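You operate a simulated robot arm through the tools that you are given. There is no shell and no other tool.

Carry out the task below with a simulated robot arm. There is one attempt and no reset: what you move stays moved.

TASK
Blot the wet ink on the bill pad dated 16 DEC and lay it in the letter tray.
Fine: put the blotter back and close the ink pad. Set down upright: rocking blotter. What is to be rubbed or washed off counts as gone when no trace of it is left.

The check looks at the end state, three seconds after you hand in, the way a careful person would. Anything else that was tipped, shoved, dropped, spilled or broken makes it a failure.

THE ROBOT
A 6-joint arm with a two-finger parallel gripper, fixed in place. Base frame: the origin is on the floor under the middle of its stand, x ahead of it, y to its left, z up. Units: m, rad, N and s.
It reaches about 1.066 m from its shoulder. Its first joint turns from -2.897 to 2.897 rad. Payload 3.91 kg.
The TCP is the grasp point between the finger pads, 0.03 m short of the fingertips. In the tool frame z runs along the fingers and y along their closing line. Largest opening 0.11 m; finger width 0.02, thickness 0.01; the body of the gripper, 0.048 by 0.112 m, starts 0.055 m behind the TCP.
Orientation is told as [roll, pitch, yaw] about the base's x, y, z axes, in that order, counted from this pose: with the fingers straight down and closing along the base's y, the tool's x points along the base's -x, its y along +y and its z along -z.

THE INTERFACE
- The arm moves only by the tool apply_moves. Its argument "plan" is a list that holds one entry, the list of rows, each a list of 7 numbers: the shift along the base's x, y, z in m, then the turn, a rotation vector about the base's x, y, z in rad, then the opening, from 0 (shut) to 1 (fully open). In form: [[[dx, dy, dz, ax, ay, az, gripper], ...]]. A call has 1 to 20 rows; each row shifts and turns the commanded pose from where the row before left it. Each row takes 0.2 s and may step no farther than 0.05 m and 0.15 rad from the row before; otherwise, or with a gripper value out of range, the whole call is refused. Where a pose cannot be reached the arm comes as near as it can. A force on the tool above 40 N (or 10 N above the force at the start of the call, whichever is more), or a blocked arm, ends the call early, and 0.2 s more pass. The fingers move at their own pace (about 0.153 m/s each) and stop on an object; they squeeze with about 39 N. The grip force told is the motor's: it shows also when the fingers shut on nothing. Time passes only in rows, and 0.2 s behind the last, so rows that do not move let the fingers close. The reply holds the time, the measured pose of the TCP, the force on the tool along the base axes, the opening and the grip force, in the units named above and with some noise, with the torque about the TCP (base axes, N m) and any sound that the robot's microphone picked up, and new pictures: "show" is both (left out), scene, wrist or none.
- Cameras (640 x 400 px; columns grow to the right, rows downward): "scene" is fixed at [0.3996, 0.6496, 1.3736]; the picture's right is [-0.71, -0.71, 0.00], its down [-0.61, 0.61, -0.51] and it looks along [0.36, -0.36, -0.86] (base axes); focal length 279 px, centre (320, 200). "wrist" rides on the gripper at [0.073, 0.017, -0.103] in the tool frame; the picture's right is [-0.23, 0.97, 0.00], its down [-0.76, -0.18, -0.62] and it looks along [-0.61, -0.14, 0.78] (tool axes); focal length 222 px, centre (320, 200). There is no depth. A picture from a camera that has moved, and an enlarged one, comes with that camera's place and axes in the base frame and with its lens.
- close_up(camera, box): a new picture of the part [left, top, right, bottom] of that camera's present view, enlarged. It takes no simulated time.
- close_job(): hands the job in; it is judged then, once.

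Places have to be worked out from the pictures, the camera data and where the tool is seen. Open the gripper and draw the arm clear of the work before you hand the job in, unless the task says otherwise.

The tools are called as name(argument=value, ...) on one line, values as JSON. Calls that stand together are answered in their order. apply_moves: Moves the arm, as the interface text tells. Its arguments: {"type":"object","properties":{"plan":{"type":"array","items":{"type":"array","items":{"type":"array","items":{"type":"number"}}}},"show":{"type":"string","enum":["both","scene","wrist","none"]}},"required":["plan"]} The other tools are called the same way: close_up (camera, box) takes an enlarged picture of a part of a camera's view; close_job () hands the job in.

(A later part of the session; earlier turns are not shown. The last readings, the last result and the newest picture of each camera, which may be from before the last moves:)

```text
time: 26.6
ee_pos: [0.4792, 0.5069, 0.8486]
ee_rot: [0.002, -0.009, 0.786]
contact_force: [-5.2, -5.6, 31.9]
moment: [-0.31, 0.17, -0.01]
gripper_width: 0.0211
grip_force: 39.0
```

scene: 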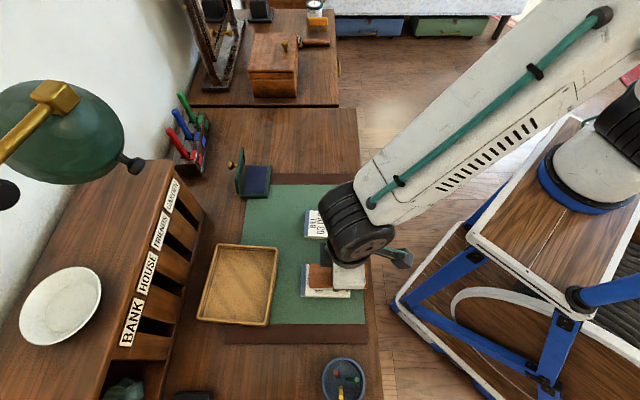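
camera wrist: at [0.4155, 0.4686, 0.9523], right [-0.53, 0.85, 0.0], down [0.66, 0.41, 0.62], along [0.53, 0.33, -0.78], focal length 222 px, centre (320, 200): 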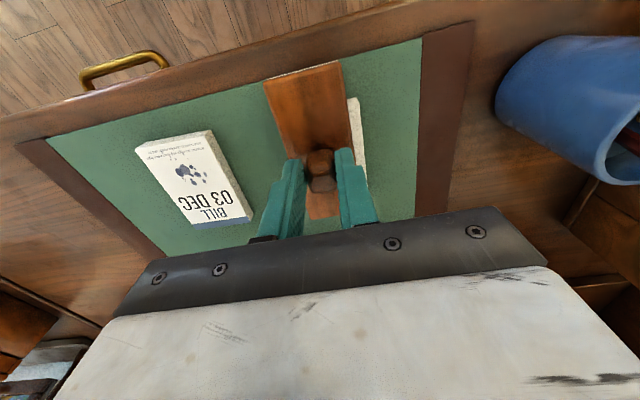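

Pressing now at about 32 N. I hold a static press for 3 s, then lift and check whether pressing alone takes up the ink.

apply_moves(plan=[[[0, 0, 0, 0, 0, 0, 0], [0, 0, 0, 0, 0, 0, 0], [0, 0, 0, 0, 0, 0, 0], [0, 0, 0, 0, 0, 0, 0], [0, 0, 0, 0, 0, 0, 0], [0, 0, 0, 0, 0, 0, 0], [0, 0, 0, 0, 0, 0, 0], [0, 0, 0, 0, 0, 0, 0], [0, 0, 0, 0, 0, 0, 0], [0, 0, 0, 0, 0, 0, 0], [0, 0, 0, 0, 0, 0, 0], [0, 0, 0, 0, 0, 0, 0], [0, 0, 0, 0, 0, 0, 0], [0, 0, 0, 0, 0, 0, 0], [0, 0, 0, 0, 0, 0, 0]]], show="none")

apply_moves(plan=[[[0, 0, 0.03, 0, 0, 0, 0], [0, 0, 0.03, 0, 0, 0, 0], [0, 0, 0.03, 0, 0, 0, 0], [0.03, -0.03, 0, 0, 0, 0, 0], [0.03, -0.03, 0, 0, 0, 0, 0], [0.03, -0.03, 0, 0, 0, 0, 0], [0, 0, 0, 0, 0, 0, 0]]], show="wrist")

close_up(camera="scene", box=[324, 268, 352, 286])

close_up(camera="scene", box=[296, 258, 360, 298])

close_up(camera="scene", box=[280, 180, 376, 240])

```text
time: 29.8
ee_pos: [0.4782, 0.5067, 0.8462]
ee_rot: [0.0, -0.007, 0.787]
contact_force: [0.3, 0.8, 39.1]
moment: [0.17, -0.14, 0.0]
gripper_width: 0.0213
grip_force: 39.6
```

```text
time: 31.4
ee_pos: [0.5677, 0.4185, 0.9343]
ee_rot: [0.001, -0.006, 0.786]
contact_force: [-0.6, -0.2, -0.4]
moment: [-0.05, -0.02, 0.0]
gripper_width: 0.0216
grip_force: 39.2
camera wrist: at [0.5054, 0.3788, 1.0378], right [-0.53, 0.85, 0.0], down [0.66, 0.41, 0.63], along [0.53, 0.33, -0.78], focal length 222 px, centre (320, 200)
```

wrist: 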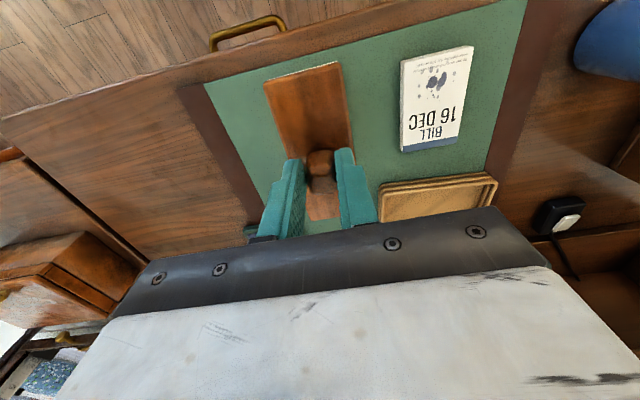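

```text
16.00 times, centred on (338, 277) of scene
camera zoom: at [0.3996, 0.6496, 1.3736], right [-0.71, -0.71, 0.0], down [-0.61, 0.61, -0.51], along [0.36, -0.36, -0.86], focal length 4465 px, centre (32, -1032)
```

zoom: 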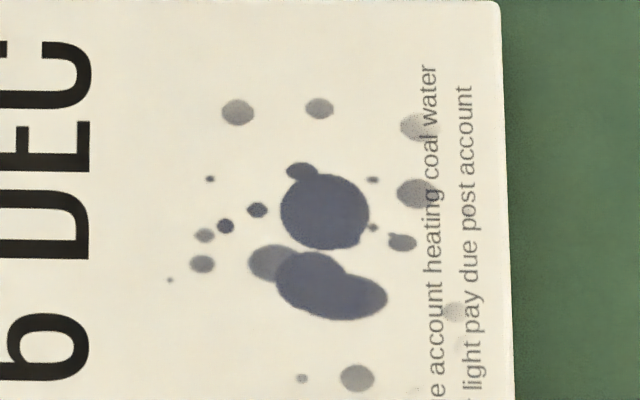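

```text
10.00 times, centred on (328, 278) of scene
camera zoom: at [0.3996, 0.6496, 1.3736], right [-0.71, -0.71, 0.0], down [-0.61, 0.61, -0.51], along [0.36, -0.36, -0.86], focal length 2791 px, centre (240, -580)
```

zoom: 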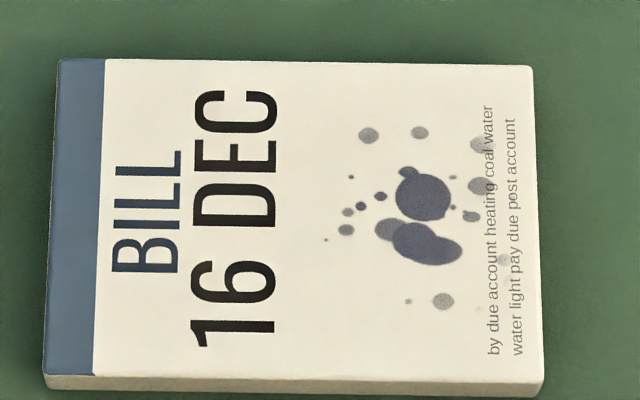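

```text
6.67 times, centred on (328, 210) of scene
camera zoom: at [0.3996, 0.6496, 1.3736], right [-0.71, -0.71, 0.0], down [-0.61, 0.61, -0.51], along [0.36, -0.36, -0.86], focal length 1860 px, centre (267, 133)
```

zoom: 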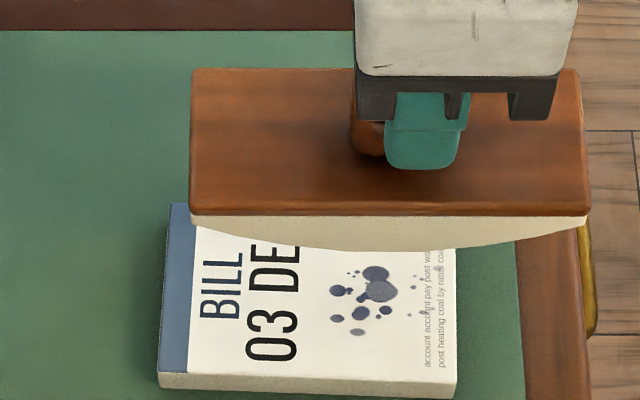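

A static press changes nothing, so it's the rocking that lifts the ink; the press also let the knob slide in the fingers. I'll set the blotter flat on the pad and regrip it centred with the fingertips resting on the plate. First I take readings to settle the actual pose.

apply_moves(plan=[[[0, 0, 0, 0, 0, 0, 0]]], show="none")

apply_moves(plan=[[[0, 0, 0, 0, 0, 0, 0]]], show="none")

apply_moves(plan=[[[0, 0, 0, 0, 0, 0, 0]]], show="scene")

close_up(camera="wrist", box=[240, 50, 400, 230])

```text
time: 31.8
ee_pos: [0.5679, 0.4177, 0.9338]
ee_rot: [0.002, -0.004, 0.785]
contact_force: [0.0, -0.2, -1.2]
moment: [-0.04, -0.01, 0.02]
gripper_width: 0.0211
grip_force: 38.8
```

```text
time: 32.1
ee_pos: [0.5688, 0.4187, 0.9345]
ee_rot: [0.002, -0.005, 0.785]
contact_force: [0.6, 0.0, -0.4]
moment: [0.03, 0.0, -0.01]
gripper_width: 0.021
grip_force: 38.6
```

```text
time: 32.5
ee_pos: [0.5698, 0.419, 0.9339]
ee_rot: [0.002, -0.006, 0.785]
contact_force: [0.3, -0.1, -1.5]
moment: [-0.05, 0.0, 0.0]
gripper_width: 0.0211
grip_force: 39.1
```

scene: 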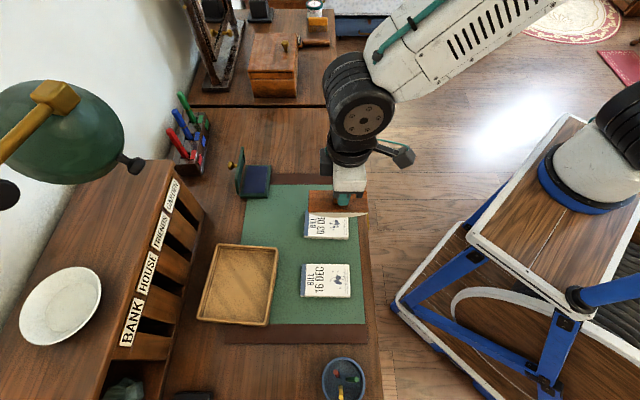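

```text
2.22 times, centred on (320, 140) of wrist
camera zoom: at [0.5053, 0.379, 1.0378], right [-0.53, 0.85, 0.0], down [0.66, 0.41, 0.63], along [0.53, 0.33, -0.78], focal length 494 px, centre (320, 333)
```

zoom: 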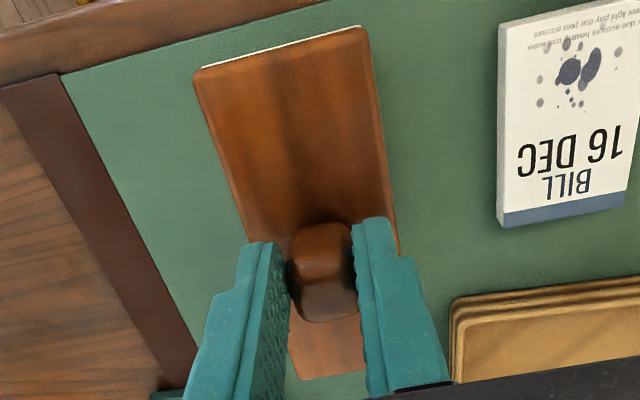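

TCP is at p≈0.698, q≈-0.106, z≈0.934. I return over the ink and lower to just before contact.

apply_moves(plan=[[[-0.0297, 0.0297, 0, 0, 0, 0, 0], [-0.0297, 0.0297, 0, 0, 0, 0, 0], [-0.0298, 0.0298, 0, -0.0035, 0.0035, 0, 0], [0, 0, -0.04, 0, 0, 0, 0], [0, 0, -0.04, 0, 0, 0, 0], [0, 0, -0.007, 0, 0, 0, 0], [0, 0, 0, 0, 0, 0, 0]]], show="none")

apply_moves(plan=[[[0, 0, -0.001, 0, 0, 0, 0], [0, 0, 0, 0, 0, 0, 0]]], show="none")

apply_moves(plan=[[[0, 0, -0.0007, 0, 0, 0, 0], [0, 0, 0, 0, 0, 0, 0]]], show="none")

```text
time: 34.1
ee_pos: [0.481, 0.5069, 0.8476]
ee_rot: [0.001, -0.001, 0.786]
contact_force: [-0.6, 0.1, -2.0]
moment: [-0.01, 0.02, 0.01]
gripper_width: 0.0211
grip_force: 38.9
```

```text
time: 34.8
ee_pos: [0.481, 0.5071, 0.8477]
ee_rot: [0.003, -0.002, 0.786]
contact_force: [0.8, 0.4, 3.6]
moment: [-0.03, -0.06, -0.03]
gripper_width: 0.0212
grip_force: 39.2
```

```text
time: 35.4
ee_pos: [0.4802, 0.5069, 0.8473]
ee_rot: [0.002, 0.0, 0.784]
contact_force: [2.5, 2.6, 7.3]
moment: [0.23, -0.21, 0.0]
gripper_width: 0.0213
grip_force: 39.5
```

The blotter now rests on the pad with about 7 N. I open the fingers to let it stand there and look.

apply_moves(plan=[[[0, 0, 0.0005, 0, 0, 0, 0.3], [0, 0, 0, 0, 0, 0, 0.45], [0, 0, 0, 0, 0, 0, 0.45]]])

close_up(camera="wrist", box=[230, 50, 410, 230])

close_up(camera="scene", box=[280, 240, 376, 300])

```text
time: 36.1
ee_pos: [0.4806, 0.5052, 0.8468]
ee_rot: [0.002, 0.001, 0.784]
contact_force: [0.0, -0.2, 0.7]
moment: [0.02, 0.02, -0.01]
gripper_width: 0.0494
grip_force: 0.1
camera wrist: at [0.417, 0.4671, 0.951], right [-0.53, 0.85, 0.0], down [0.66, 0.41, 0.62], along [0.53, 0.33, -0.78], focal length 222 px, centre (320, 200)
```

scene: 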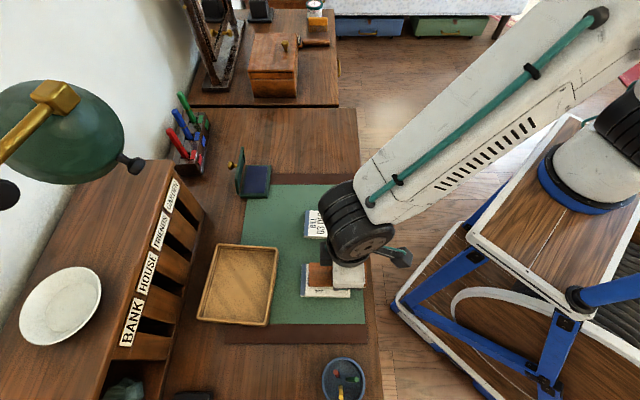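
wrist: 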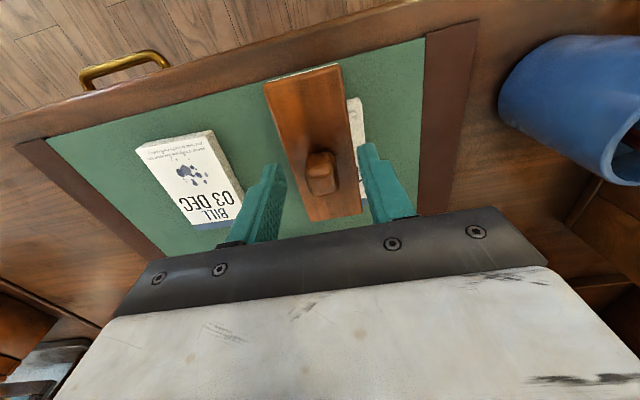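

```text
2.22 times, centred on (320, 140) of wrist
camera zoom: at [0.417, 0.4671, 0.951], right [-0.53, 0.85, 0.0], down [0.66, 0.41, 0.62], along [0.53, 0.33, -0.78], focal length 494 px, centre (320, 333)
```

zoom: 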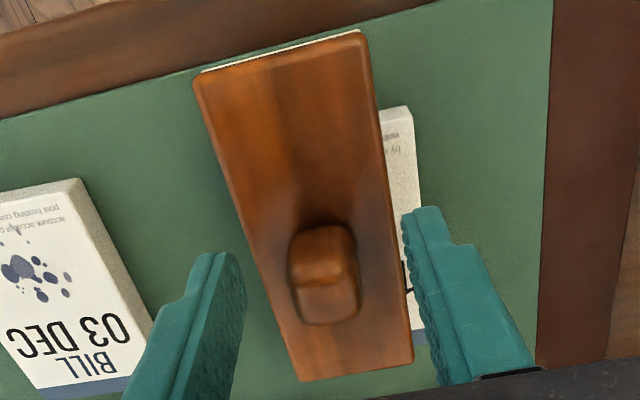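

```text
6.67 times, centred on (328, 270) of scene
camera zoom: at [0.3996, 0.6496, 1.3736], right [-0.71, -0.71, 0.0], down [-0.61, 0.61, -0.51], along [0.36, -0.36, -0.86], focal length 1860 px, centre (267, -267)
```

zoom: 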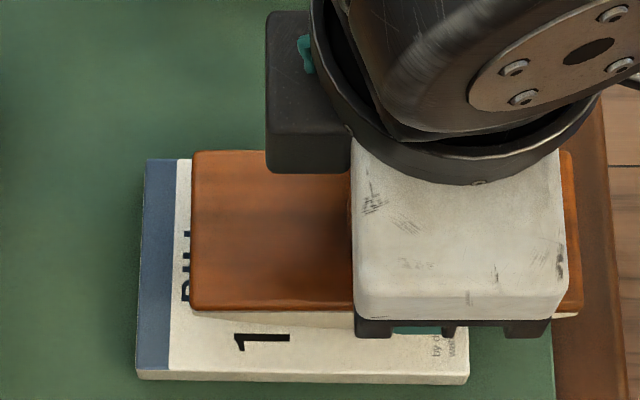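

The blotter stands stably on the pad, centred at about p=0.7056, q=0.019. I shift the fingers +7 mm in p to centre on the knob, narrow them, and lower until the tips feel the plate.

apply_moves(plan=[[[0.005, 0.005, 0, 0, 0, 0, 0.32], [0, 0, -0.001, 0, 0, 0, 0.32], [0, 0, 0, 0, 0, 0, 0.32]]], show="none")

apply_moves(plan=[[[0, 0, -0.001, 0, 0, 0, 0.32], [0, 0, 0, 0, 0, 0, 0.32]]], show="none")

apply_moves(plan=[[[0, 0, -0.001, 0, 0, 0, 0.32], [0, 0, 0, 0, 0, 0, 0.32]]], show="wrist")

```text
time: 37.0
ee_pos: [0.485, 0.5119, 0.8469]
ee_rot: [0.001, -0.001, 0.784]
contact_force: [0.2, 0.2, -0.5]
moment: [-0.02, 0.02, 0.02]
gripper_width: 0.0353
grip_force: 0.1
```

```text
time: 37.5
ee_pos: [0.4849, 0.5117, 0.8451]
ee_rot: [0.0, 0.001, 0.787]
contact_force: [0.2, 0.3, -0.1]
moment: [-0.03, -0.02, 0.03]
gripper_width: 0.0352
grip_force: 0.0
```

```text
time: 38.1
ee_pos: [0.4836, 0.5118, 0.8441]
ee_rot: [0.002, 0.0, 0.786]
contact_force: [0.0, 0.0, 0.1]
moment: [0.0, -0.01, -0.01]
gripper_width: 0.0352
grip_force: 0.0
camera wrist: at [0.4214, 0.4727, 0.9487], right [-0.53, 0.85, 0.0], down [0.66, 0.41, 0.62], along [0.53, 0.33, -0.78], focal length 222 px, centre (320, 200)
```

wrist: 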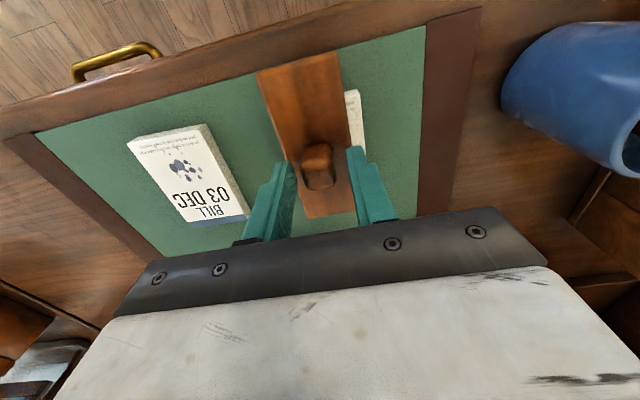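

Still free; I keep lowering in 1 mm steps until the tips touch the plate.

apply_moves(plan=[[[0, 0, -0.001, 0, 0, 0, 0.32], [0, 0, 0, 0, 0, 0, 0.32]]], show="none")

apply_moves(plan=[[[0, 0, -0.001, 0, 0, 0, 0.32], [0, 0, 0, 0, 0, 0, 0.32]]], show="none")

apply_moves(plan=[[[0, 0, -0.001, 0, 0, 0, 0.32], [0, 0, 0, 0, 0, 0, 0.32]]], show="none")

```text
time: 38.8
ee_pos: [0.4852, 0.5119, 0.8419]
ee_rot: [0.002, 0.0, 0.784]
contact_force: [-0.6, -0.8, -1.1]
moment: [-0.03, -0.02, -0.03]
gripper_width: 0.0355
grip_force: 0.1
```

```text
time: 39.4
ee_pos: [0.4857, 0.5125, 0.8431]
ee_rot: [0.002, 0.001, 0.786]
contact_force: [-0.7, -0.1, 0.3]
moment: [-0.01, -0.01, 0.0]
gripper_width: 0.0351
grip_force: 0.0
```

```text
time: 40.0
ee_pos: [0.4867, 0.5119, 0.8401]
ee_rot: [0.002, -0.001, 0.783]
contact_force: [0.1, -0.2, 0.7]
moment: [-0.01, 0.03, -0.01]
gripper_width: 0.0354
grip_force: 0.1
```

No touch yet at z≈0.840. I continue.

apply_moves(plan=[[[0, 0, -0.001, 0, 0, 0, 0.32], [0, 0, 0, 0, 0, 0, 0.32]]], show="none")

apply_moves(plan=[[[0, 0, -0.001, 0, 0, 0, 0.32], [0, 0, 0, 0, 0, 0, 0.32]]], show="scene")

close_up(camera="wrist", box=[240, 80, 400, 220])

close_up(camera="scene", box=[290, 250, 370, 300])

```text
time: 40.5
ee_pos: [0.4863, 0.5129, 0.8395]
ee_rot: [0.002, -0.001, 0.785]
contact_force: [0.0, 0.1, 0.4]
moment: [0.0, -0.01, 0.04]
gripper_width: 0.0353
grip_force: 0.1
```

```text
time: 41.1
ee_pos: [0.4851, 0.5125, 0.8396]
ee_rot: [0.002, -0.001, 0.786]
contact_force: [-0.5, -0.5, 0.4]
moment: [0.01, -0.01, 0.02]
gripper_width: 0.0354
grip_force: 0.1
```

scene: 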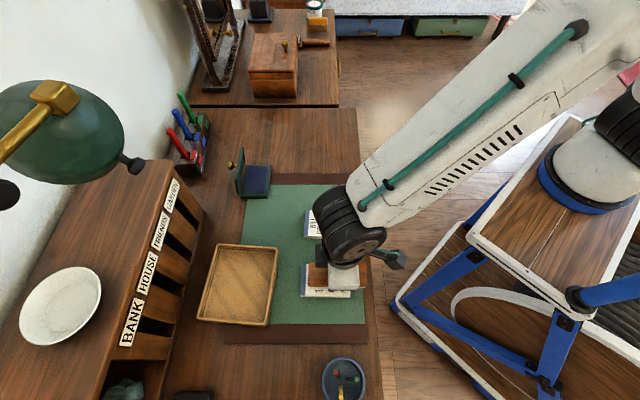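

```text
2.86 times, centred on (320, 150) of wrist
camera zoom: at [0.4218, 0.4732, 0.9438], right [-0.53, 0.85, 0.0], down [0.66, 0.41, 0.62], along [0.53, 0.33, -0.78], focal length 635 px, centre (320, 343)
```

zoom: 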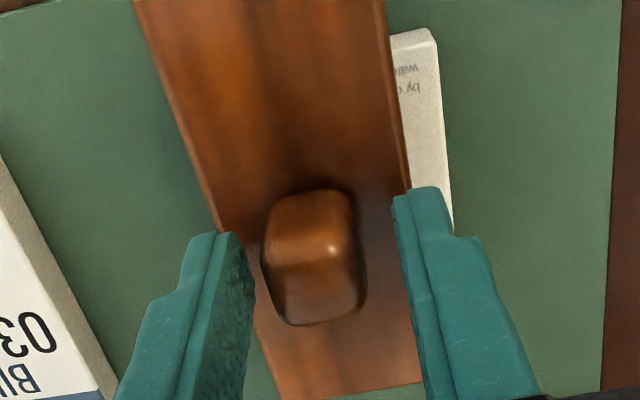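

```text
8.00 times, centred on (330, 275) of scene
camera zoom: at [0.3996, 0.6496, 1.3736], right [-0.71, -0.71, 0.0], down [-0.61, 0.61, -0.51], along [0.36, -0.36, -0.86], focal length 2233 px, centre (240, -400)
```

zoom: 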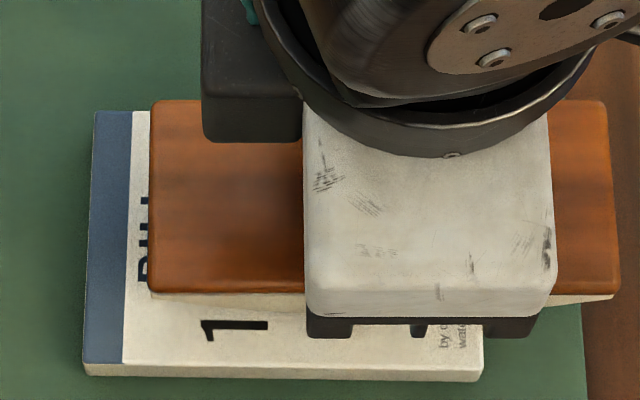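

The tips still look slightly above the plate. I continue down gently.

apply_moves(plan=[[[0, 0, -0.001, 0, 0, 0, 0.32], [0, 0, 0, 0, 0, 0, 0.32]]], show="none")

apply_moves(plan=[[[0, 0, -0.001, 0, 0, 0, 0.32], [0, 0, 0, 0, 0, 0, 0.32]]], show="none")

apply_moves(plan=[[[0, 0, -0.001, 0, 0, 0, 0.32], [0, 0, 0, 0, 0, 0, 0.32]]], show="none")

```text
time: 41.8
ee_pos: [0.4848, 0.5119, 0.8383]
ee_rot: [0.0, 0.0, 0.785]
contact_force: [0.5, 0.1, 0.4]
moment: [0.0, 0.05, 0.0]
gripper_width: 0.0352
grip_force: 0.1
```

```text
time: 42.4
ee_pos: [0.4854, 0.5124, 0.8368]
ee_rot: [0.001, 0.0, 0.786]
contact_force: [0.5, -0.3, -0.5]
moment: [0.01, 0.0, 0.0]
gripper_width: 0.0351
grip_force: 0.1
```

```text
time: 43.0
ee_pos: [0.486, 0.5125, 0.8355]
ee_rot: [0.0, 0.0, 0.786]
contact_force: [-0.6, 1.2, -0.5]
moment: [0.0, 0.01, 0.02]
gripper_width: 0.0354
grip_force: 0.1
```

close_up(camera="wrist", box=[240, 80, 400, 220])

close_up(camera="scene", box=[300, 255, 364, 295])

```text
2.86 times, centred on (320, 150) of wrist
camera zoom: at [0.4222, 0.4728, 0.9409], right [-0.53, 0.85, 0.0], down [0.66, 0.41, 0.62], along [0.53, 0.33, -0.78], focal length 635 px, centre (320, 343)
```

zoom: 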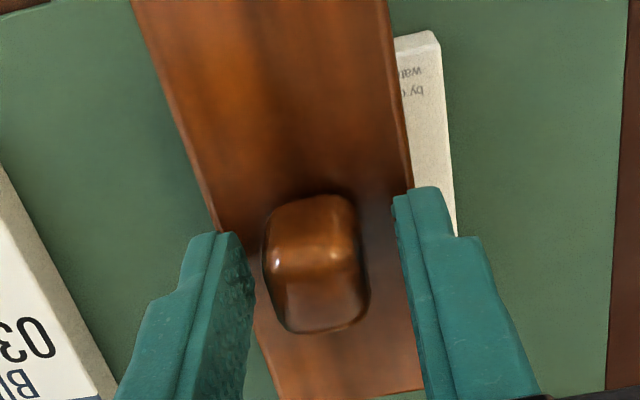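

```text
10.00 times, centred on (332, 275) of scene
camera zoom: at [0.3996, 0.6496, 1.3736], right [-0.71, -0.71, 0.0], down [-0.61, 0.61, -0.51], along [0.36, -0.36, -0.86], focal length 2791 px, centre (200, -550)
```

zoom: 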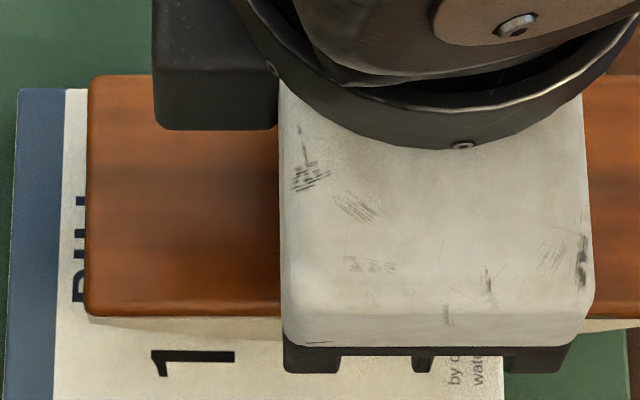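

By projection the tips should be within a few mm of the plate; I continue stepping down.

apply_moves(plan=[[[0, 0, -0.001, 0, 0, 0, 0.32], [0, 0, 0, 0, 0, 0, 0.32]]], show="none")

apply_moves(plan=[[[0, 0, -0.001, 0, 0, 0, 0.32], [0, 0, 0, 0, 0, 0, 0.32]]], show="none")

apply_moves(plan=[[[0, 0, -0.001, 0, 0, 0, 0.32], [0, 0, 0, 0, 0, 0, 0.32]]], show="none")

```text
time: 43.5
ee_pos: [0.4856, 0.5126, 0.8358]
ee_rot: [0.001, 0.0, 0.786]
contact_force: [0.0, 0.2, -0.4]
moment: [0.01, 0.01, -0.03]
gripper_width: 0.0352
grip_force: 0.1
```

```text
time: 44.1
ee_pos: [0.484, 0.512, 0.8345]
ee_rot: [0.001, 0.001, 0.785]
contact_force: [0.5, -0.4, -0.2]
moment: [0.01, 0.01, 0.0]
gripper_width: 0.0352
grip_force: 0.1
```

```text
time: 44.8
ee_pos: [0.4855, 0.5133, 0.8328]
ee_rot: [0.002, 0.001, 0.786]
contact_force: [0.5, -0.4, 0.0]
moment: [0.03, -0.01, 0.01]
gripper_width: 0.0353
grip_force: 0.1
```

apply_moves(plan=[[[0, 0, -0.001, 0, 0, 0, 0.32], [0, 0, 0, 0, 0, 0, 0.32]]], show="none")

apply_moves(plan=[[[0, 0, -0.001, 0, 0, 0, 0.32], [0, 0, 0, 0, 0, 0, 0.32]]], show="wrist")

close_up(camera="wrist", box=[260, 100, 380, 190])

```text
time: 45.4
ee_pos: [0.4845, 0.5121, 0.8322]
ee_rot: [0.002, -0.001, 0.787]
contact_force: [0.6, 0.1, 0.0]
moment: [0.0, 0.03, 0.01]
gripper_width: 0.0353
grip_force: 0.0
```

```text
time: 46.0
ee_pos: [0.4847, 0.5127, 0.8321]
ee_rot: [0.001, 0.001, 0.786]
contact_force: [-0.9, -0.5, 3.8]
moment: [-0.08, -0.01, -0.04]
gripper_width: 0.0357
grip_force: 0.8
camera wrist: at [0.4217, 0.4732, 0.9362], right [-0.53, 0.85, 0.0], down [0.66, 0.41, 0.62], along [0.53, 0.33, -0.78], focal length 222 px, centre (320, 200)
```

wrist: 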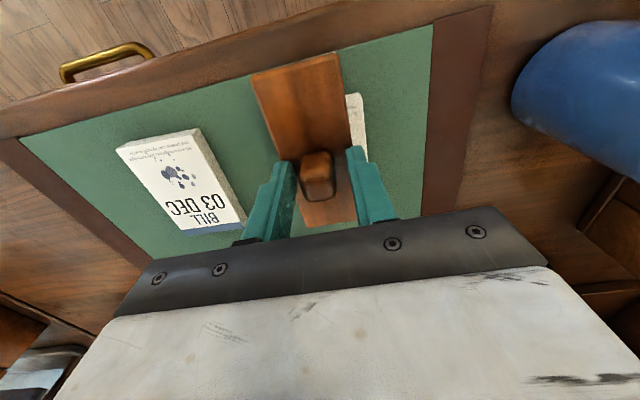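

```text
4.44 times, centred on (320, 145) of wrist
camera zoom: at [0.4217, 0.4732, 0.9362], right [-0.53, 0.85, 0.0], down [0.66, 0.41, 0.62], along [0.53, 0.33, -0.78], focal length 987 px, centre (320, 444)
```

zoom: 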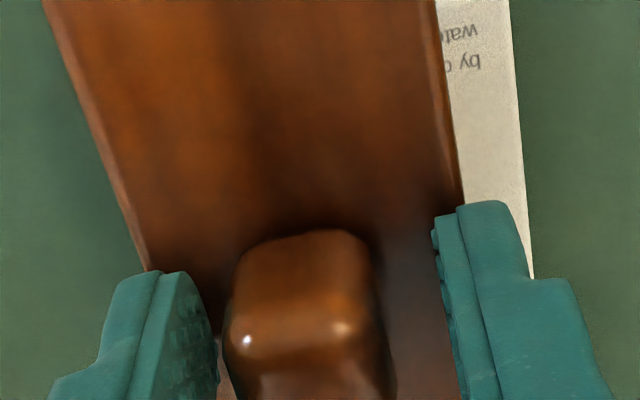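

The fingertips now touch the plate (3.8 N at z≈0.831). I raise half a millimetre and close on the knob.

apply_moves(plan=[[[0, 0, 0.0006, 0, 0, 0, 0.32], [0, 0, 0, 0, 0, 0, 0], [0, 0, 0, 0, 0, 0, 0], [0, 0, 0, 0, 0, 0, 0]]], show="wrist")

```text
time: 47.0
ee_pos: [0.4861, 0.5127, 0.8313]
ee_rot: [0.001, 0.0, 0.785]
contact_force: [0.1, 0.5, 0.7]
moment: [-0.01, -0.01, 0.04]
gripper_width: 0.0216
grip_force: 38.9
camera wrist: at [0.4217, 0.4735, 0.9367], right [-0.53, 0.85, 0.0], down [0.66, 0.41, 0.62], along [0.53, 0.33, -0.78], focal length 222 px, centre (320, 200)
```

wrist: 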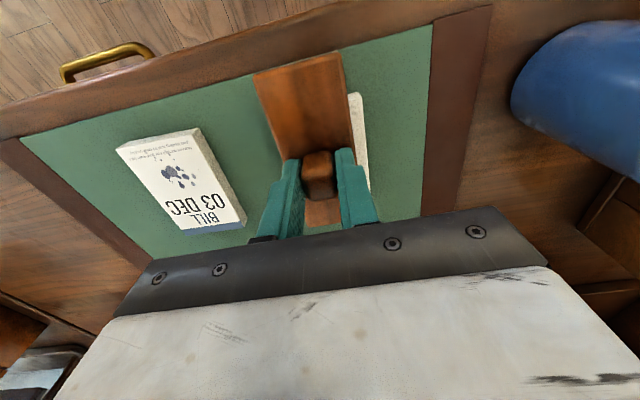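

Firm grip with tips on the plate. I press to about 20 N and roll to -0.24 rad and back with the new kinematics (TCP 52 mm above the contact).

apply_moves(plan=[[[0, 0, -0.0013, 0, 0, 0, 0], [0, 0, 0, 0, 0, 0, 0]]], show="none")

apply_moves(plan=[[[-0.00225, -0.00225, 0.0001, 0.0424, -0.0424, 0, 0], [-0.00225, -0.00225, 0.0002, 0.0424, -0.0424, 0, 0], [0, 0, 0, 0, 0, 0, 0]]], show="none")

apply_moves(plan=[[[-0.00225, -0.00225, 0.0004, 0.0424, -0.0424, 0, 0], [-0.00225, -0.00225, 0.0005, 0.0424, -0.0424, 0, 0], [0, 0, 0, 0, 0, 0, 0]]], show="none")

```text
time: 47.5
ee_pos: [0.4856, 0.513, 0.8318]
ee_rot: [0.005, -0.003, 0.786]
contact_force: [-0.1, -0.4, 10.3]
moment: [-0.08, 0.03, 0.02]
gripper_width: 0.0217
grip_force: 38.9
```

```text
time: 48.4
ee_pos: [0.4809, 0.5078, 0.8328]
ee_rot: [0.003, -0.123, 0.786]
contact_force: [-5.2, -2.4, 26.1]
moment: [-0.32, 0.31, 0.02]
gripper_width: 0.0217
grip_force: 38.9
```

```text
time: 49.1
ee_pos: [0.4759, 0.5038, 0.8321]
ee_rot: [0.001, -0.242, 0.786]
contact_force: [-4.2, -0.6, 20.7]
moment: [-0.27, 0.24, -0.01]
gripper_width: 0.0218
grip_force: 39.2
```

Force stays at 20–26 N through the roll. Now one full rock from -0.24 to +0.24 and back in a single call.

apply_moves(plan=[[[0.00225, 0.00225, -0.0005, -0.0424, 0.0424, 0, 0], [0.00225, 0.00225, -0.0004, -0.0424, 0.0424, 0, 0], [0.00225, 0.00225, -0.0002, -0.0424, 0.0424, 0, 0], [0.00225, 0.00225, -0.0001, -0.0424, 0.0424, 0, 0], [0.00225, 0.00225, 0.0001, -0.0424, 0.0424, 0, 0], [0.00225, 0.00225, 0.0002, -0.0424, 0.0424, 0, 0], [0, 0, 0, 0, 0, 0, 0]]], show="none")

apply_moves(plan=[[[0.00225, 0.00225, 0.0004, -0.0424, 0.0424, 0, 0], [0.00225, 0.00225, 0.0005, -0.0424, 0.0424, 0, 0], [0, 0, 0, 0, 0, 0, 0]]], show="none")

apply_moves(plan=[[[-0.0045, -0.0045, -0.0009, 0.0849, -0.0849, 0, 0], [-0.0045, -0.0045, -0.0003, 0.0849, -0.0849, 0, 0], [-0.0045, -0.0045, 0.0003, 0.0849, -0.0849, 0, 0], [-0.0045, -0.0045, 0.0009, 0.0849, -0.0849, 0, 0], [0, 0, 0, 0, 0, 0, 0]]], show="none")

```text
time: 50.6
ee_pos: [0.4896, 0.5167, 0.8327]
ee_rot: [0.005, 0.107, 0.783]
contact_force: [0.8, -1.1, 10.5]
moment: [-0.14, -0.17, -0.03]
gripper_width: 0.0214
grip_force: 39.0
stopped in row 7: the force on the tool passed its limit at 47 N (the readings are from after the stop); the commanded pose is now the measured one
```

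```text
time: 51.4
ee_pos: [0.4951, 0.5216, 0.8335]
ee_rot: [0.002, 0.232, 0.785]
contact_force: [1.8, 1.0, 6.6]
moment: [0.08, -0.09, -0.02]
gripper_width: 0.0213
grip_force: 38.9
```

```text
time: 52.6
ee_pos: [0.4772, 0.5024, 0.8328]
ee_rot: [0.002, -0.25, 0.784]
contact_force: [-1.7, -2.3, 7.1]
moment: [-0.28, 0.16, 0.02]
gripper_width: 0.0217
grip_force: 38.8
```

The rock works well. I run two more full cycles at moderate pressure, then lift and inspect.

apply_moves(plan=[[[0, 0, -0.0003, 0, 0, 0, 0], [0.0045, 0.0045, -0.0009, -0.0849, 0.0849, 0, 0], [0.0045, 0.0045, -0.0003, -0.0849, 0.0849, 0, 0], [0.0045, 0.0045, 0.0003, -0.0849, 0.0849, 0, 0], [0.0045, 0.0045, 0.0009, -0.0849, 0.0849, 0, 0], [-0.0045, -0.0045, -0.0009, 0.0849, -0.0849, 0, 0], [-0.0045, -0.0045, -0.0003, 0.0849, -0.0849, 0, 0], [-0.0045, -0.0045, 0.0003, 0.0849, -0.0849, 0, 0], [-0.0045, -0.0045, 0.0009, 0.0849, -0.0849, 0, 0], [0.0045, 0.0045, -0.0009, -0.0849, 0.0849, 0, 0], [0.0045, 0.0045, -0.0003, -0.0849, 0.0849, 0, 0], [0.0045, 0.0045, 0.0003, -0.0849, 0.0849, 0, 0], [0.0045, 0.0045, 0.0009, -0.0849, 0.0849, 0, 0], [-0.0045, -0.0045, -0.0009, 0.0849, -0.0849, 0, 0], [-0.0045, -0.0045, -0.0003, 0.0849, -0.0849, 0, 0], [0, 0, 0, 0, 0, 0, 0]]], show="none")

```text
time: 56.0
ee_pos: [0.4858, 0.511, 0.8317]
ee_rot: [0.001, -0.011, 0.785]
contact_force: [-4.6, -3.1, 19.3]
moment: [-0.31, 0.26, 0.0]
gripper_width: 0.0214
grip_force: 38.9
```

Now I lift, move aside and inspect the ink.

apply_moves(plan=[[[0, 0, 0.03, 0, 0, 0, 0], [0, 0, 0.03, 0, 0, 0, 0], [0, 0, 0.03, 0, 0, 0, 0], [0.03, -0.03, 0, 0, 0, 0, 0], [0.03, -0.03, 0, 0, 0, 0, 0], [0.03, -0.03, 0, 0, 0, 0, 0], [0, 0, 0, 0, 0, 0, 0]]], show="none")

close_up(camera="scene", box=[296, 258, 360, 298])

close_up(camera="scene", box=[280, 180, 376, 240])

```text
time: 57.6
ee_pos: [0.5767, 0.4218, 0.9225]
ee_rot: [0.001, -0.01, 0.787]
contact_force: [-1.0, 0.3, -1.2]
moment: [0.01, -0.01, -0.02]
gripper_width: 0.0214
grip_force: 39.5
```

```text
10.00 times, centred on (328, 278) of scene
camera zoom: at [0.3996, 0.6496, 1.3736], right [-0.71, -0.71, 0.0], down [-0.61, 0.61, -0.51], along [0.36, -0.36, -0.86], focal length 2791 px, centre (240, -580)
```

zoom: 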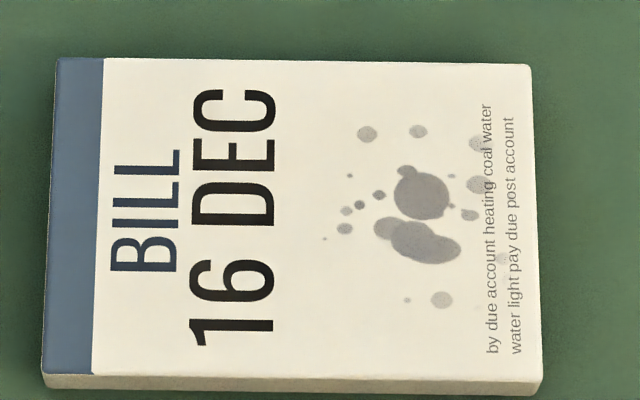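

```text
6.67 times, centred on (328, 210) of scene
camera zoom: at [0.3996, 0.6496, 1.3736], right [-0.71, -0.71, 0.0], down [-0.61, 0.61, -0.51], along [0.36, -0.36, -0.86], focal length 1860 px, centre (267, 133)
```

zoom: 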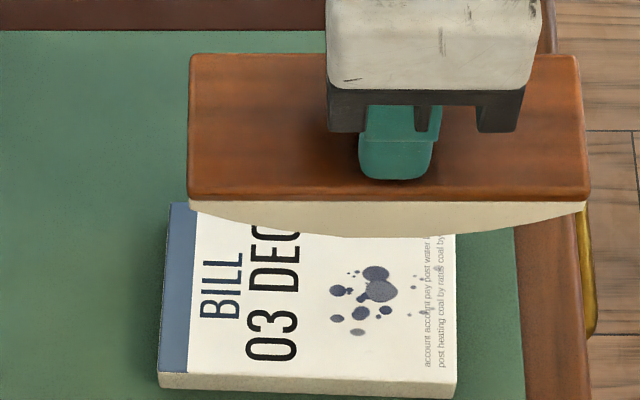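

The rocking fades the ink clearly and evenly. I return to exactly the same spot and do more rocking cycles.

apply_moves(plan=[[[-0.03, 0.03, 0, 0, 0, 0, 0], [-0.03, 0.03, 0, 0, 0, 0, 0], [-0.03, 0.03, 0, 0, 0, 0, 0], [0, 0, -0.03, 0, 0, 0, 0], [0, 0, -0.03, 0, 0, 0, 0], [0, 0, -0.027, 0, 0, 0, 0], [0, 0, -0.0015, 0, 0, 0, 0], [0, 0, -0.001, 0, 0, 0, 0], [0, 0, 0, 0, 0, 0, 0]]], show="none")

apply_moves(plan=[[[-0.0045, -0.0045, 0.0003, 0.0849, -0.0849, 0, 0], [-0.0045, -0.0045, 0.0009, 0.0849, -0.0849, 0, 0], [0.0045, 0.0045, -0.0009, -0.0849, 0.0849, 0, 0], [0.0045, 0.0045, -0.0003, -0.0849, 0.0849, 0, 0], [0.0045, 0.0045, 0.0003, -0.0849, 0.0849, 0, 0], [0.0045, 0.0045, 0.0009, -0.0849, 0.0849, 0, 0], [-0.0045, -0.0045, -0.0009, 0.0849, -0.0849, 0, 0], [-0.0045, -0.0045, -0.0003, 0.0849, -0.0849, 0, 0], [-0.0045, -0.0045, 0.0003, 0.0849, -0.0849, 0, 0], [-0.0045, -0.0045, 0.0009, 0.0849, -0.0849, 0, 0], [0.0045, 0.0045, -0.0009, -0.0849, 0.0849, 0, 0], [0.0045, 0.0045, -0.0003, -0.0849, 0.0849, 0, 0], [0.0045, 0.0045, 0.0003, -0.0849, 0.0849, 0, 0], [0.0045, 0.0045, 0.0009, -0.0849, 0.0849, 0, 0], [-0.0045, -0.0045, -0.0009, 0.0849, -0.0849, 0, 0], [-0.0045, -0.0045, -0.0003, 0.0849, -0.0849, 0, 0], [0, 0, 0, 0, 0, 0, 0]]], show="none")

```text
time: 59.6
ee_pos: [0.4856, 0.5114, 0.8327]
ee_rot: [0.003, -0.008, 0.786]
contact_force: [1.8, -2.5, 9.7]
moment: [-0.23, -0.04, 0.06]
gripper_width: 0.0215
grip_force: 38.6
```

```text
time: 63.2
ee_pos: [0.4855, 0.5119, 0.8321]
ee_rot: [0.001, -0.01, 0.785]
contact_force: [-3.6, -2.1, 11.0]
moment: [-0.08, 0.1, 0.04]
gripper_width: 0.0215
grip_force: 38.7
```

Running two more rocking calls at the same place.

apply_moves(plan=[[[-0.0045, -0.0045, 0.0001, 0.0849, -0.0849, 0, 0], [-0.0045, -0.0045, 0.0009, 0.0849, -0.0849, 0, 0], [0.0045, 0.0045, -0.0009, -0.0849, 0.0849, 0, 0], [0.0045, 0.0045, -0.0003, -0.0849, 0.0849, 0, 0], [0.0045, 0.0045, 0.0003, -0.0849, 0.0849, 0, 0], [0.0045, 0.0045, 0.0009, -0.0849, 0.0849, 0, 0], [-0.0045, -0.0045, -0.0009, 0.0849, -0.0849, 0, 0], [-0.0045, -0.0045, -0.0003, 0.0849, -0.0849, 0, 0], [-0.0045, -0.0045, 0.0003, 0.0849, -0.0849, 0, 0], [-0.0045, -0.0045, 0.0009, 0.0849, -0.0849, 0, 0], [0.0045, 0.0045, -0.0009, -0.0849, 0.0849, 0, 0], [0.0045, 0.0045, -0.0003, -0.0849, 0.0849, 0, 0], [0.0045, 0.0045, 0.0003, -0.0849, 0.0849, 0, 0], [0.0045, 0.0045, 0.0009, -0.0849, 0.0849, 0, 0], [-0.0045, -0.0045, -0.0009, 0.0849, -0.0849, 0, 0], [-0.0045, -0.0045, -0.0003, 0.0849, -0.0849, 0, 0], [0, 0, 0, 0, 0, 0, 0]]], show="none")

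apply_moves(plan=[[[-0.0045, -0.0045, 0.0003, 0.0849, -0.0849, 0, 0], [-0.0045, -0.0045, 0.0009, 0.0849, -0.0849, 0, 0], [0.0045, 0.0045, -0.0009, -0.0849, 0.0849, 0, 0], [0.0045, 0.0045, -0.0003, -0.0849, 0.0849, 0, 0], [0.0045, 0.0045, 0.0003, -0.0849, 0.0849, 0, 0], [0.0045, 0.0045, 0.0009, -0.0849, 0.0849, 0, 0], [-0.0045, -0.0045, -0.0009, 0.0849, -0.0849, 0, 0], [-0.0045, -0.0045, -0.0003, 0.0849, -0.0849, 0, 0], [-0.0045, -0.0045, 0.0003, 0.0849, -0.0849, 0, 0], [-0.0045, -0.0045, 0.0009, 0.0849, -0.0849, 0, 0], [0.0045, 0.0045, -0.0009, -0.0849, 0.0849, 0, 0], [0.0045, 0.0045, -0.0003, -0.0849, 0.0849, 0, 0], [0.0045, 0.0045, 0.0003, -0.0849, 0.0849, 0, 0], [0.0045, 0.0045, 0.0009, -0.0849, 0.0849, 0, 0], [-0.0045, -0.0045, -0.0009, 0.0849, -0.0849, 0, 0], [-0.0045, -0.0045, -0.0003, 0.0849, -0.0849, 0, 0], [0, 0, 0, 0, 0, 0, 0]]], show="scene")

```text
time: 66.8
ee_pos: [0.4849, 0.512, 0.8314]
ee_rot: [0.001, -0.009, 0.786]
contact_force: [-6.8, -0.7, 27.2]
moment: [-0.08, 0.32, 0.04]
gripper_width: 0.0214
grip_force: 39.5
```

```text
time: 70.4
ee_pos: [0.486, 0.5121, 0.8309]
ee_rot: [0.002, -0.012, 0.785]
contact_force: [-7.7, -9.1, 32.4]
moment: [-0.27, 0.08, -0.01]
gripper_width: 0.0217
grip_force: 39.3
```

scene: 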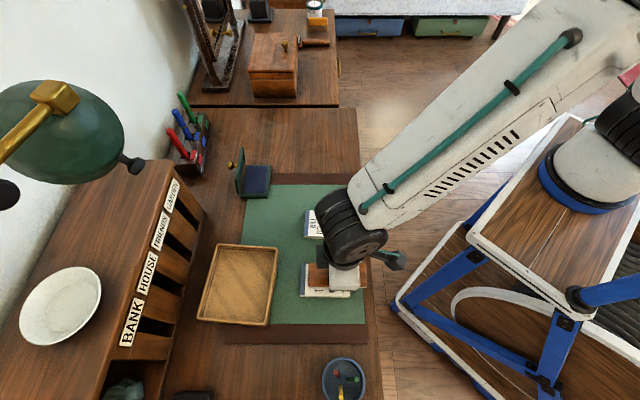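

I lift and inspect again.

apply_moves(plan=[[[0, 0, 0.03, 0, 0, 0, 0], [0, 0, 0.03, 0, 0, 0, 0], [0, 0, 0.03, 0, 0, 0, 0], [0.03, -0.03, 0, 0, 0, 0, 0], [0.03, -0.03, 0, 0, 0, 0, 0], [0.03, -0.03, 0, 0, 0, 0, 0], [0, 0, 0, 0, 0, 0, 0]]], show="none")

close_up(camera="scene", box=[296, 258, 360, 298])

close_up(camera="scene", box=[324, 268, 352, 286])

close_up(camera="scene", box=[280, 180, 376, 240])

```text
time: 72.0
ee_pos: [0.5759, 0.4223, 0.9216]
ee_rot: [0.003, -0.009, 0.785]
contact_force: [-0.9, -0.1, -1.3]
moment: [0.0, 0.0, -0.02]
gripper_width: 0.0214
grip_force: 38.6
```

```text
10.00 times, centred on (328, 278) of scene
camera zoom: at [0.3996, 0.6496, 1.3736], right [-0.71, -0.71, 0.0], down [-0.61, 0.61, -0.51], along [0.36, -0.36, -0.86], focal length 2791 px, centre (240, -580)
```

zoom: 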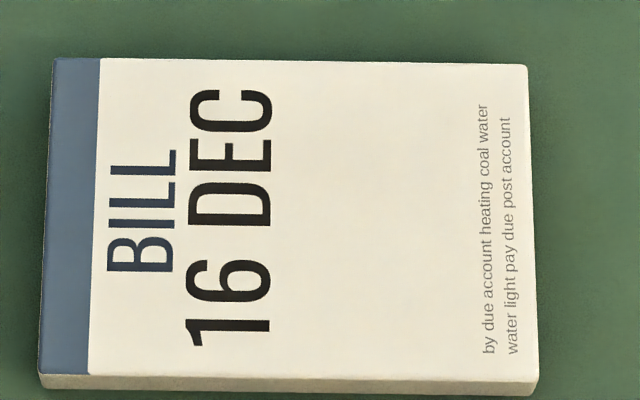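

```text
16.00 times, centred on (338, 277) of scene
camera zoom: at [0.3996, 0.6496, 1.3736], right [-0.71, -0.71, 0.0], down [-0.61, 0.61, -0.51], along [0.36, -0.36, -0.86], focal length 4465 px, centre (32, -1032)
```

zoom: 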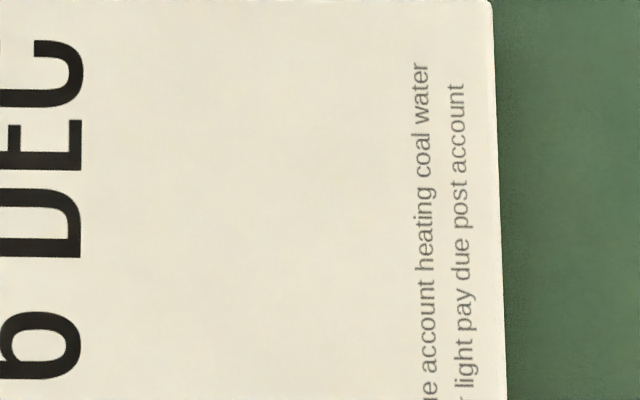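

```text
6.67 times, centred on (328, 210) of scene
camera zoom: at [0.3996, 0.6496, 1.3736], right [-0.71, -0.71, 0.0], down [-0.61, 0.61, -0.51], along [0.36, -0.36, -0.86], focal length 1860 px, centre (267, 133)
```

zoom: 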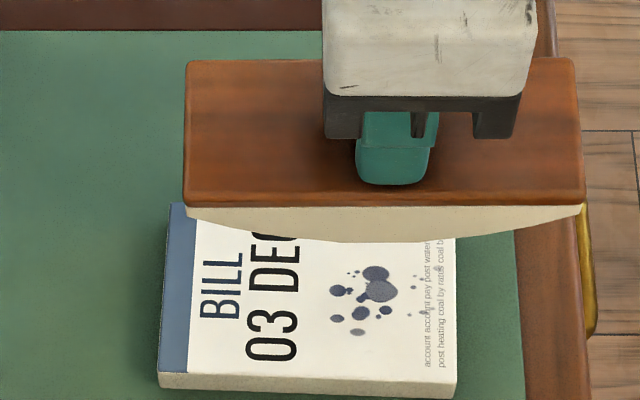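

The ink looks completely gone. To be safe against an invisible residue I do one more short rocking set at the same spot.

apply_moves(plan=[[[-0.03, 0.03, 0, 0, 0, 0, 0], [-0.03, 0.03, 0, 0, 0, 0, 0], [-0.03, 0.03, 0, 0, 0, 0, 0], [0, 0, -0.03, 0, 0, 0, 0], [0, 0, -0.03, 0, 0, 0, 0], [0, 0, -0.027, 0, 0, 0, 0], [0, 0, -0.0015, 0, 0, 0, 0], [0, 0, -0.0007, 0, 0, 0, 0], [0, 0, 0, 0, 0, 0, 0]]], show="none")

apply_moves(plan=[[[-0.0045, -0.0045, 0.0003, 0.0849, -0.0849, 0, 0], [-0.0045, -0.0045, 0.0009, 0.0849, -0.0849, 0, 0], [0.0045, 0.0045, -0.0009, -0.0849, 0.0849, 0, 0], [0.0045, 0.0045, -0.0003, -0.0849, 0.0849, 0, 0], [0.0045, 0.0045, 0.0003, -0.0849, 0.0849, 0, 0], [0.0045, 0.0045, 0.0009, -0.0849, 0.0849, 0, 0], [-0.0045, -0.0045, -0.0009, 0.0849, -0.0849, 0, 0], [-0.0045, -0.0045, -0.0003, 0.0849, -0.0849, 0, 0], [-0.0045, -0.0045, 0.0003, 0.0849, -0.0849, 0, 0], [-0.0045, -0.0045, 0.0009, 0.0849, -0.0849, 0, 0], [0.0045, 0.0045, -0.0009, -0.0849, 0.0849, 0, 0], [0.0045, 0.0045, -0.0003, -0.0849, 0.0849, 0, 0], [0.0045, 0.0045, 0.0003, -0.0849, 0.0849, 0, 0], [0.0045, 0.0045, 0.0009, -0.0849, 0.0849, 0, 0], [-0.0045, -0.0045, -0.0009, 0.0849, -0.0849, 0, 0], [-0.0045, -0.0045, -0.0003, 0.0849, -0.0849, 0, 0], [0, 0, 0, 0, 0, 0, 0]]], show="none")

apply_moves(plan=[[[0, 0, 0.03, 0, 0, 0, 0], [0, 0, 0.03, 0, 0, 0, 0], [0, 0, 0.03, 0, 0, 0, 0], [0.03, -0.03, 0, 0, 0, 0, 0], [0.03, -0.03, 0, 0, 0, 0, 0], [0.03, -0.03, 0, 0, 0, 0, 0], [0, 0, 0, 0, 0, 0, 0]]], show="both")

close_up(camera="scene", box=[296, 258, 360, 298])

close_up(camera="scene", box=[280, 180, 376, 240])

```text
time: 74.0
ee_pos: [0.4855, 0.5123, 0.8321]
ee_rot: [0.003, -0.01, 0.786]
contact_force: [1.3, -0.3, 4.7]
moment: [0.01, -0.2, -0.01]
gripper_width: 0.0214
grip_force: 38.7
```

```text
time: 77.6
ee_pos: [0.4839, 0.5126, 0.8325]
ee_rot: [0.002, -0.011, 0.785]
contact_force: [-5.7, -7.5, 23.8]
moment: [-0.24, 0.08, -0.05]
gripper_width: 0.0214
grip_force: 39.0
```

```text
time: 79.2
ee_pos: [0.5757, 0.4229, 0.9225]
ee_rot: [0.002, -0.01, 0.786]
contact_force: [-0.4, -0.3, -1.5]
moment: [0.0, 0.01, 0.0]
gripper_width: 0.0213
grip_force: 39.2
camera wrist: at [0.5117, 0.3821, 1.0258], right [-0.53, 0.85, 0.0], down [0.66, 0.41, 0.63], along [0.53, 0.34, -0.78], focal length 222 px, centre (320, 200)
```

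scene: 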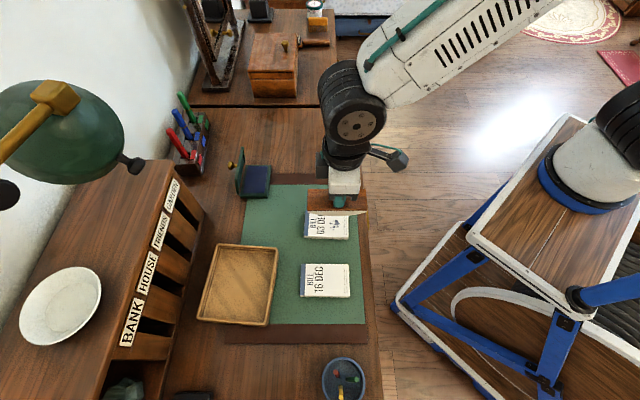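
wrist: 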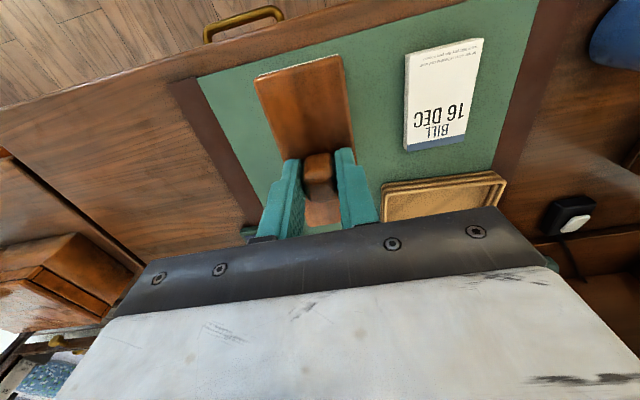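

```text
10.00 times, centred on (328, 278) of scene
camera zoom: at [0.3996, 0.6496, 1.3736], right [-0.71, -0.71, 0.0], down [-0.61, 0.61, -0.51], along [0.36, -0.36, -0.86], focal length 2791 px, centre (240, -580)
```

zoom: 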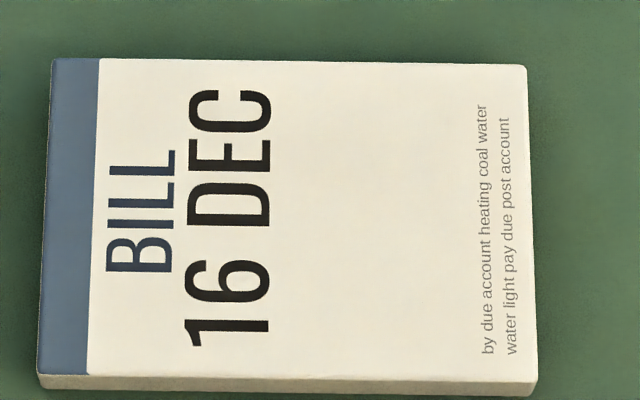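

```text
6.67 times, centred on (328, 210) of scene
camera zoom: at [0.3996, 0.6496, 1.3736], right [-0.71, -0.71, 0.0], down [-0.61, 0.61, -0.51], along [0.36, -0.36, -0.86], focal length 1860 px, centre (267, 133)
```

zoom: 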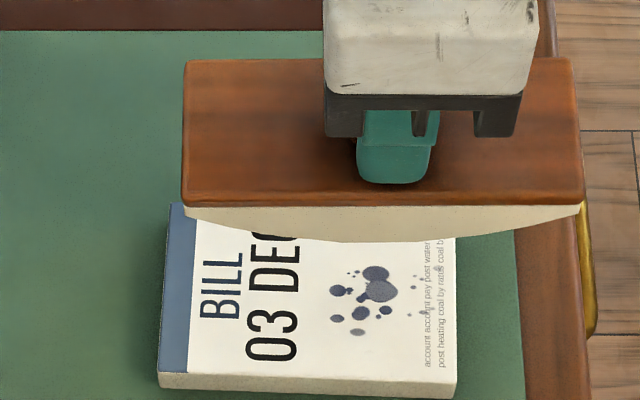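

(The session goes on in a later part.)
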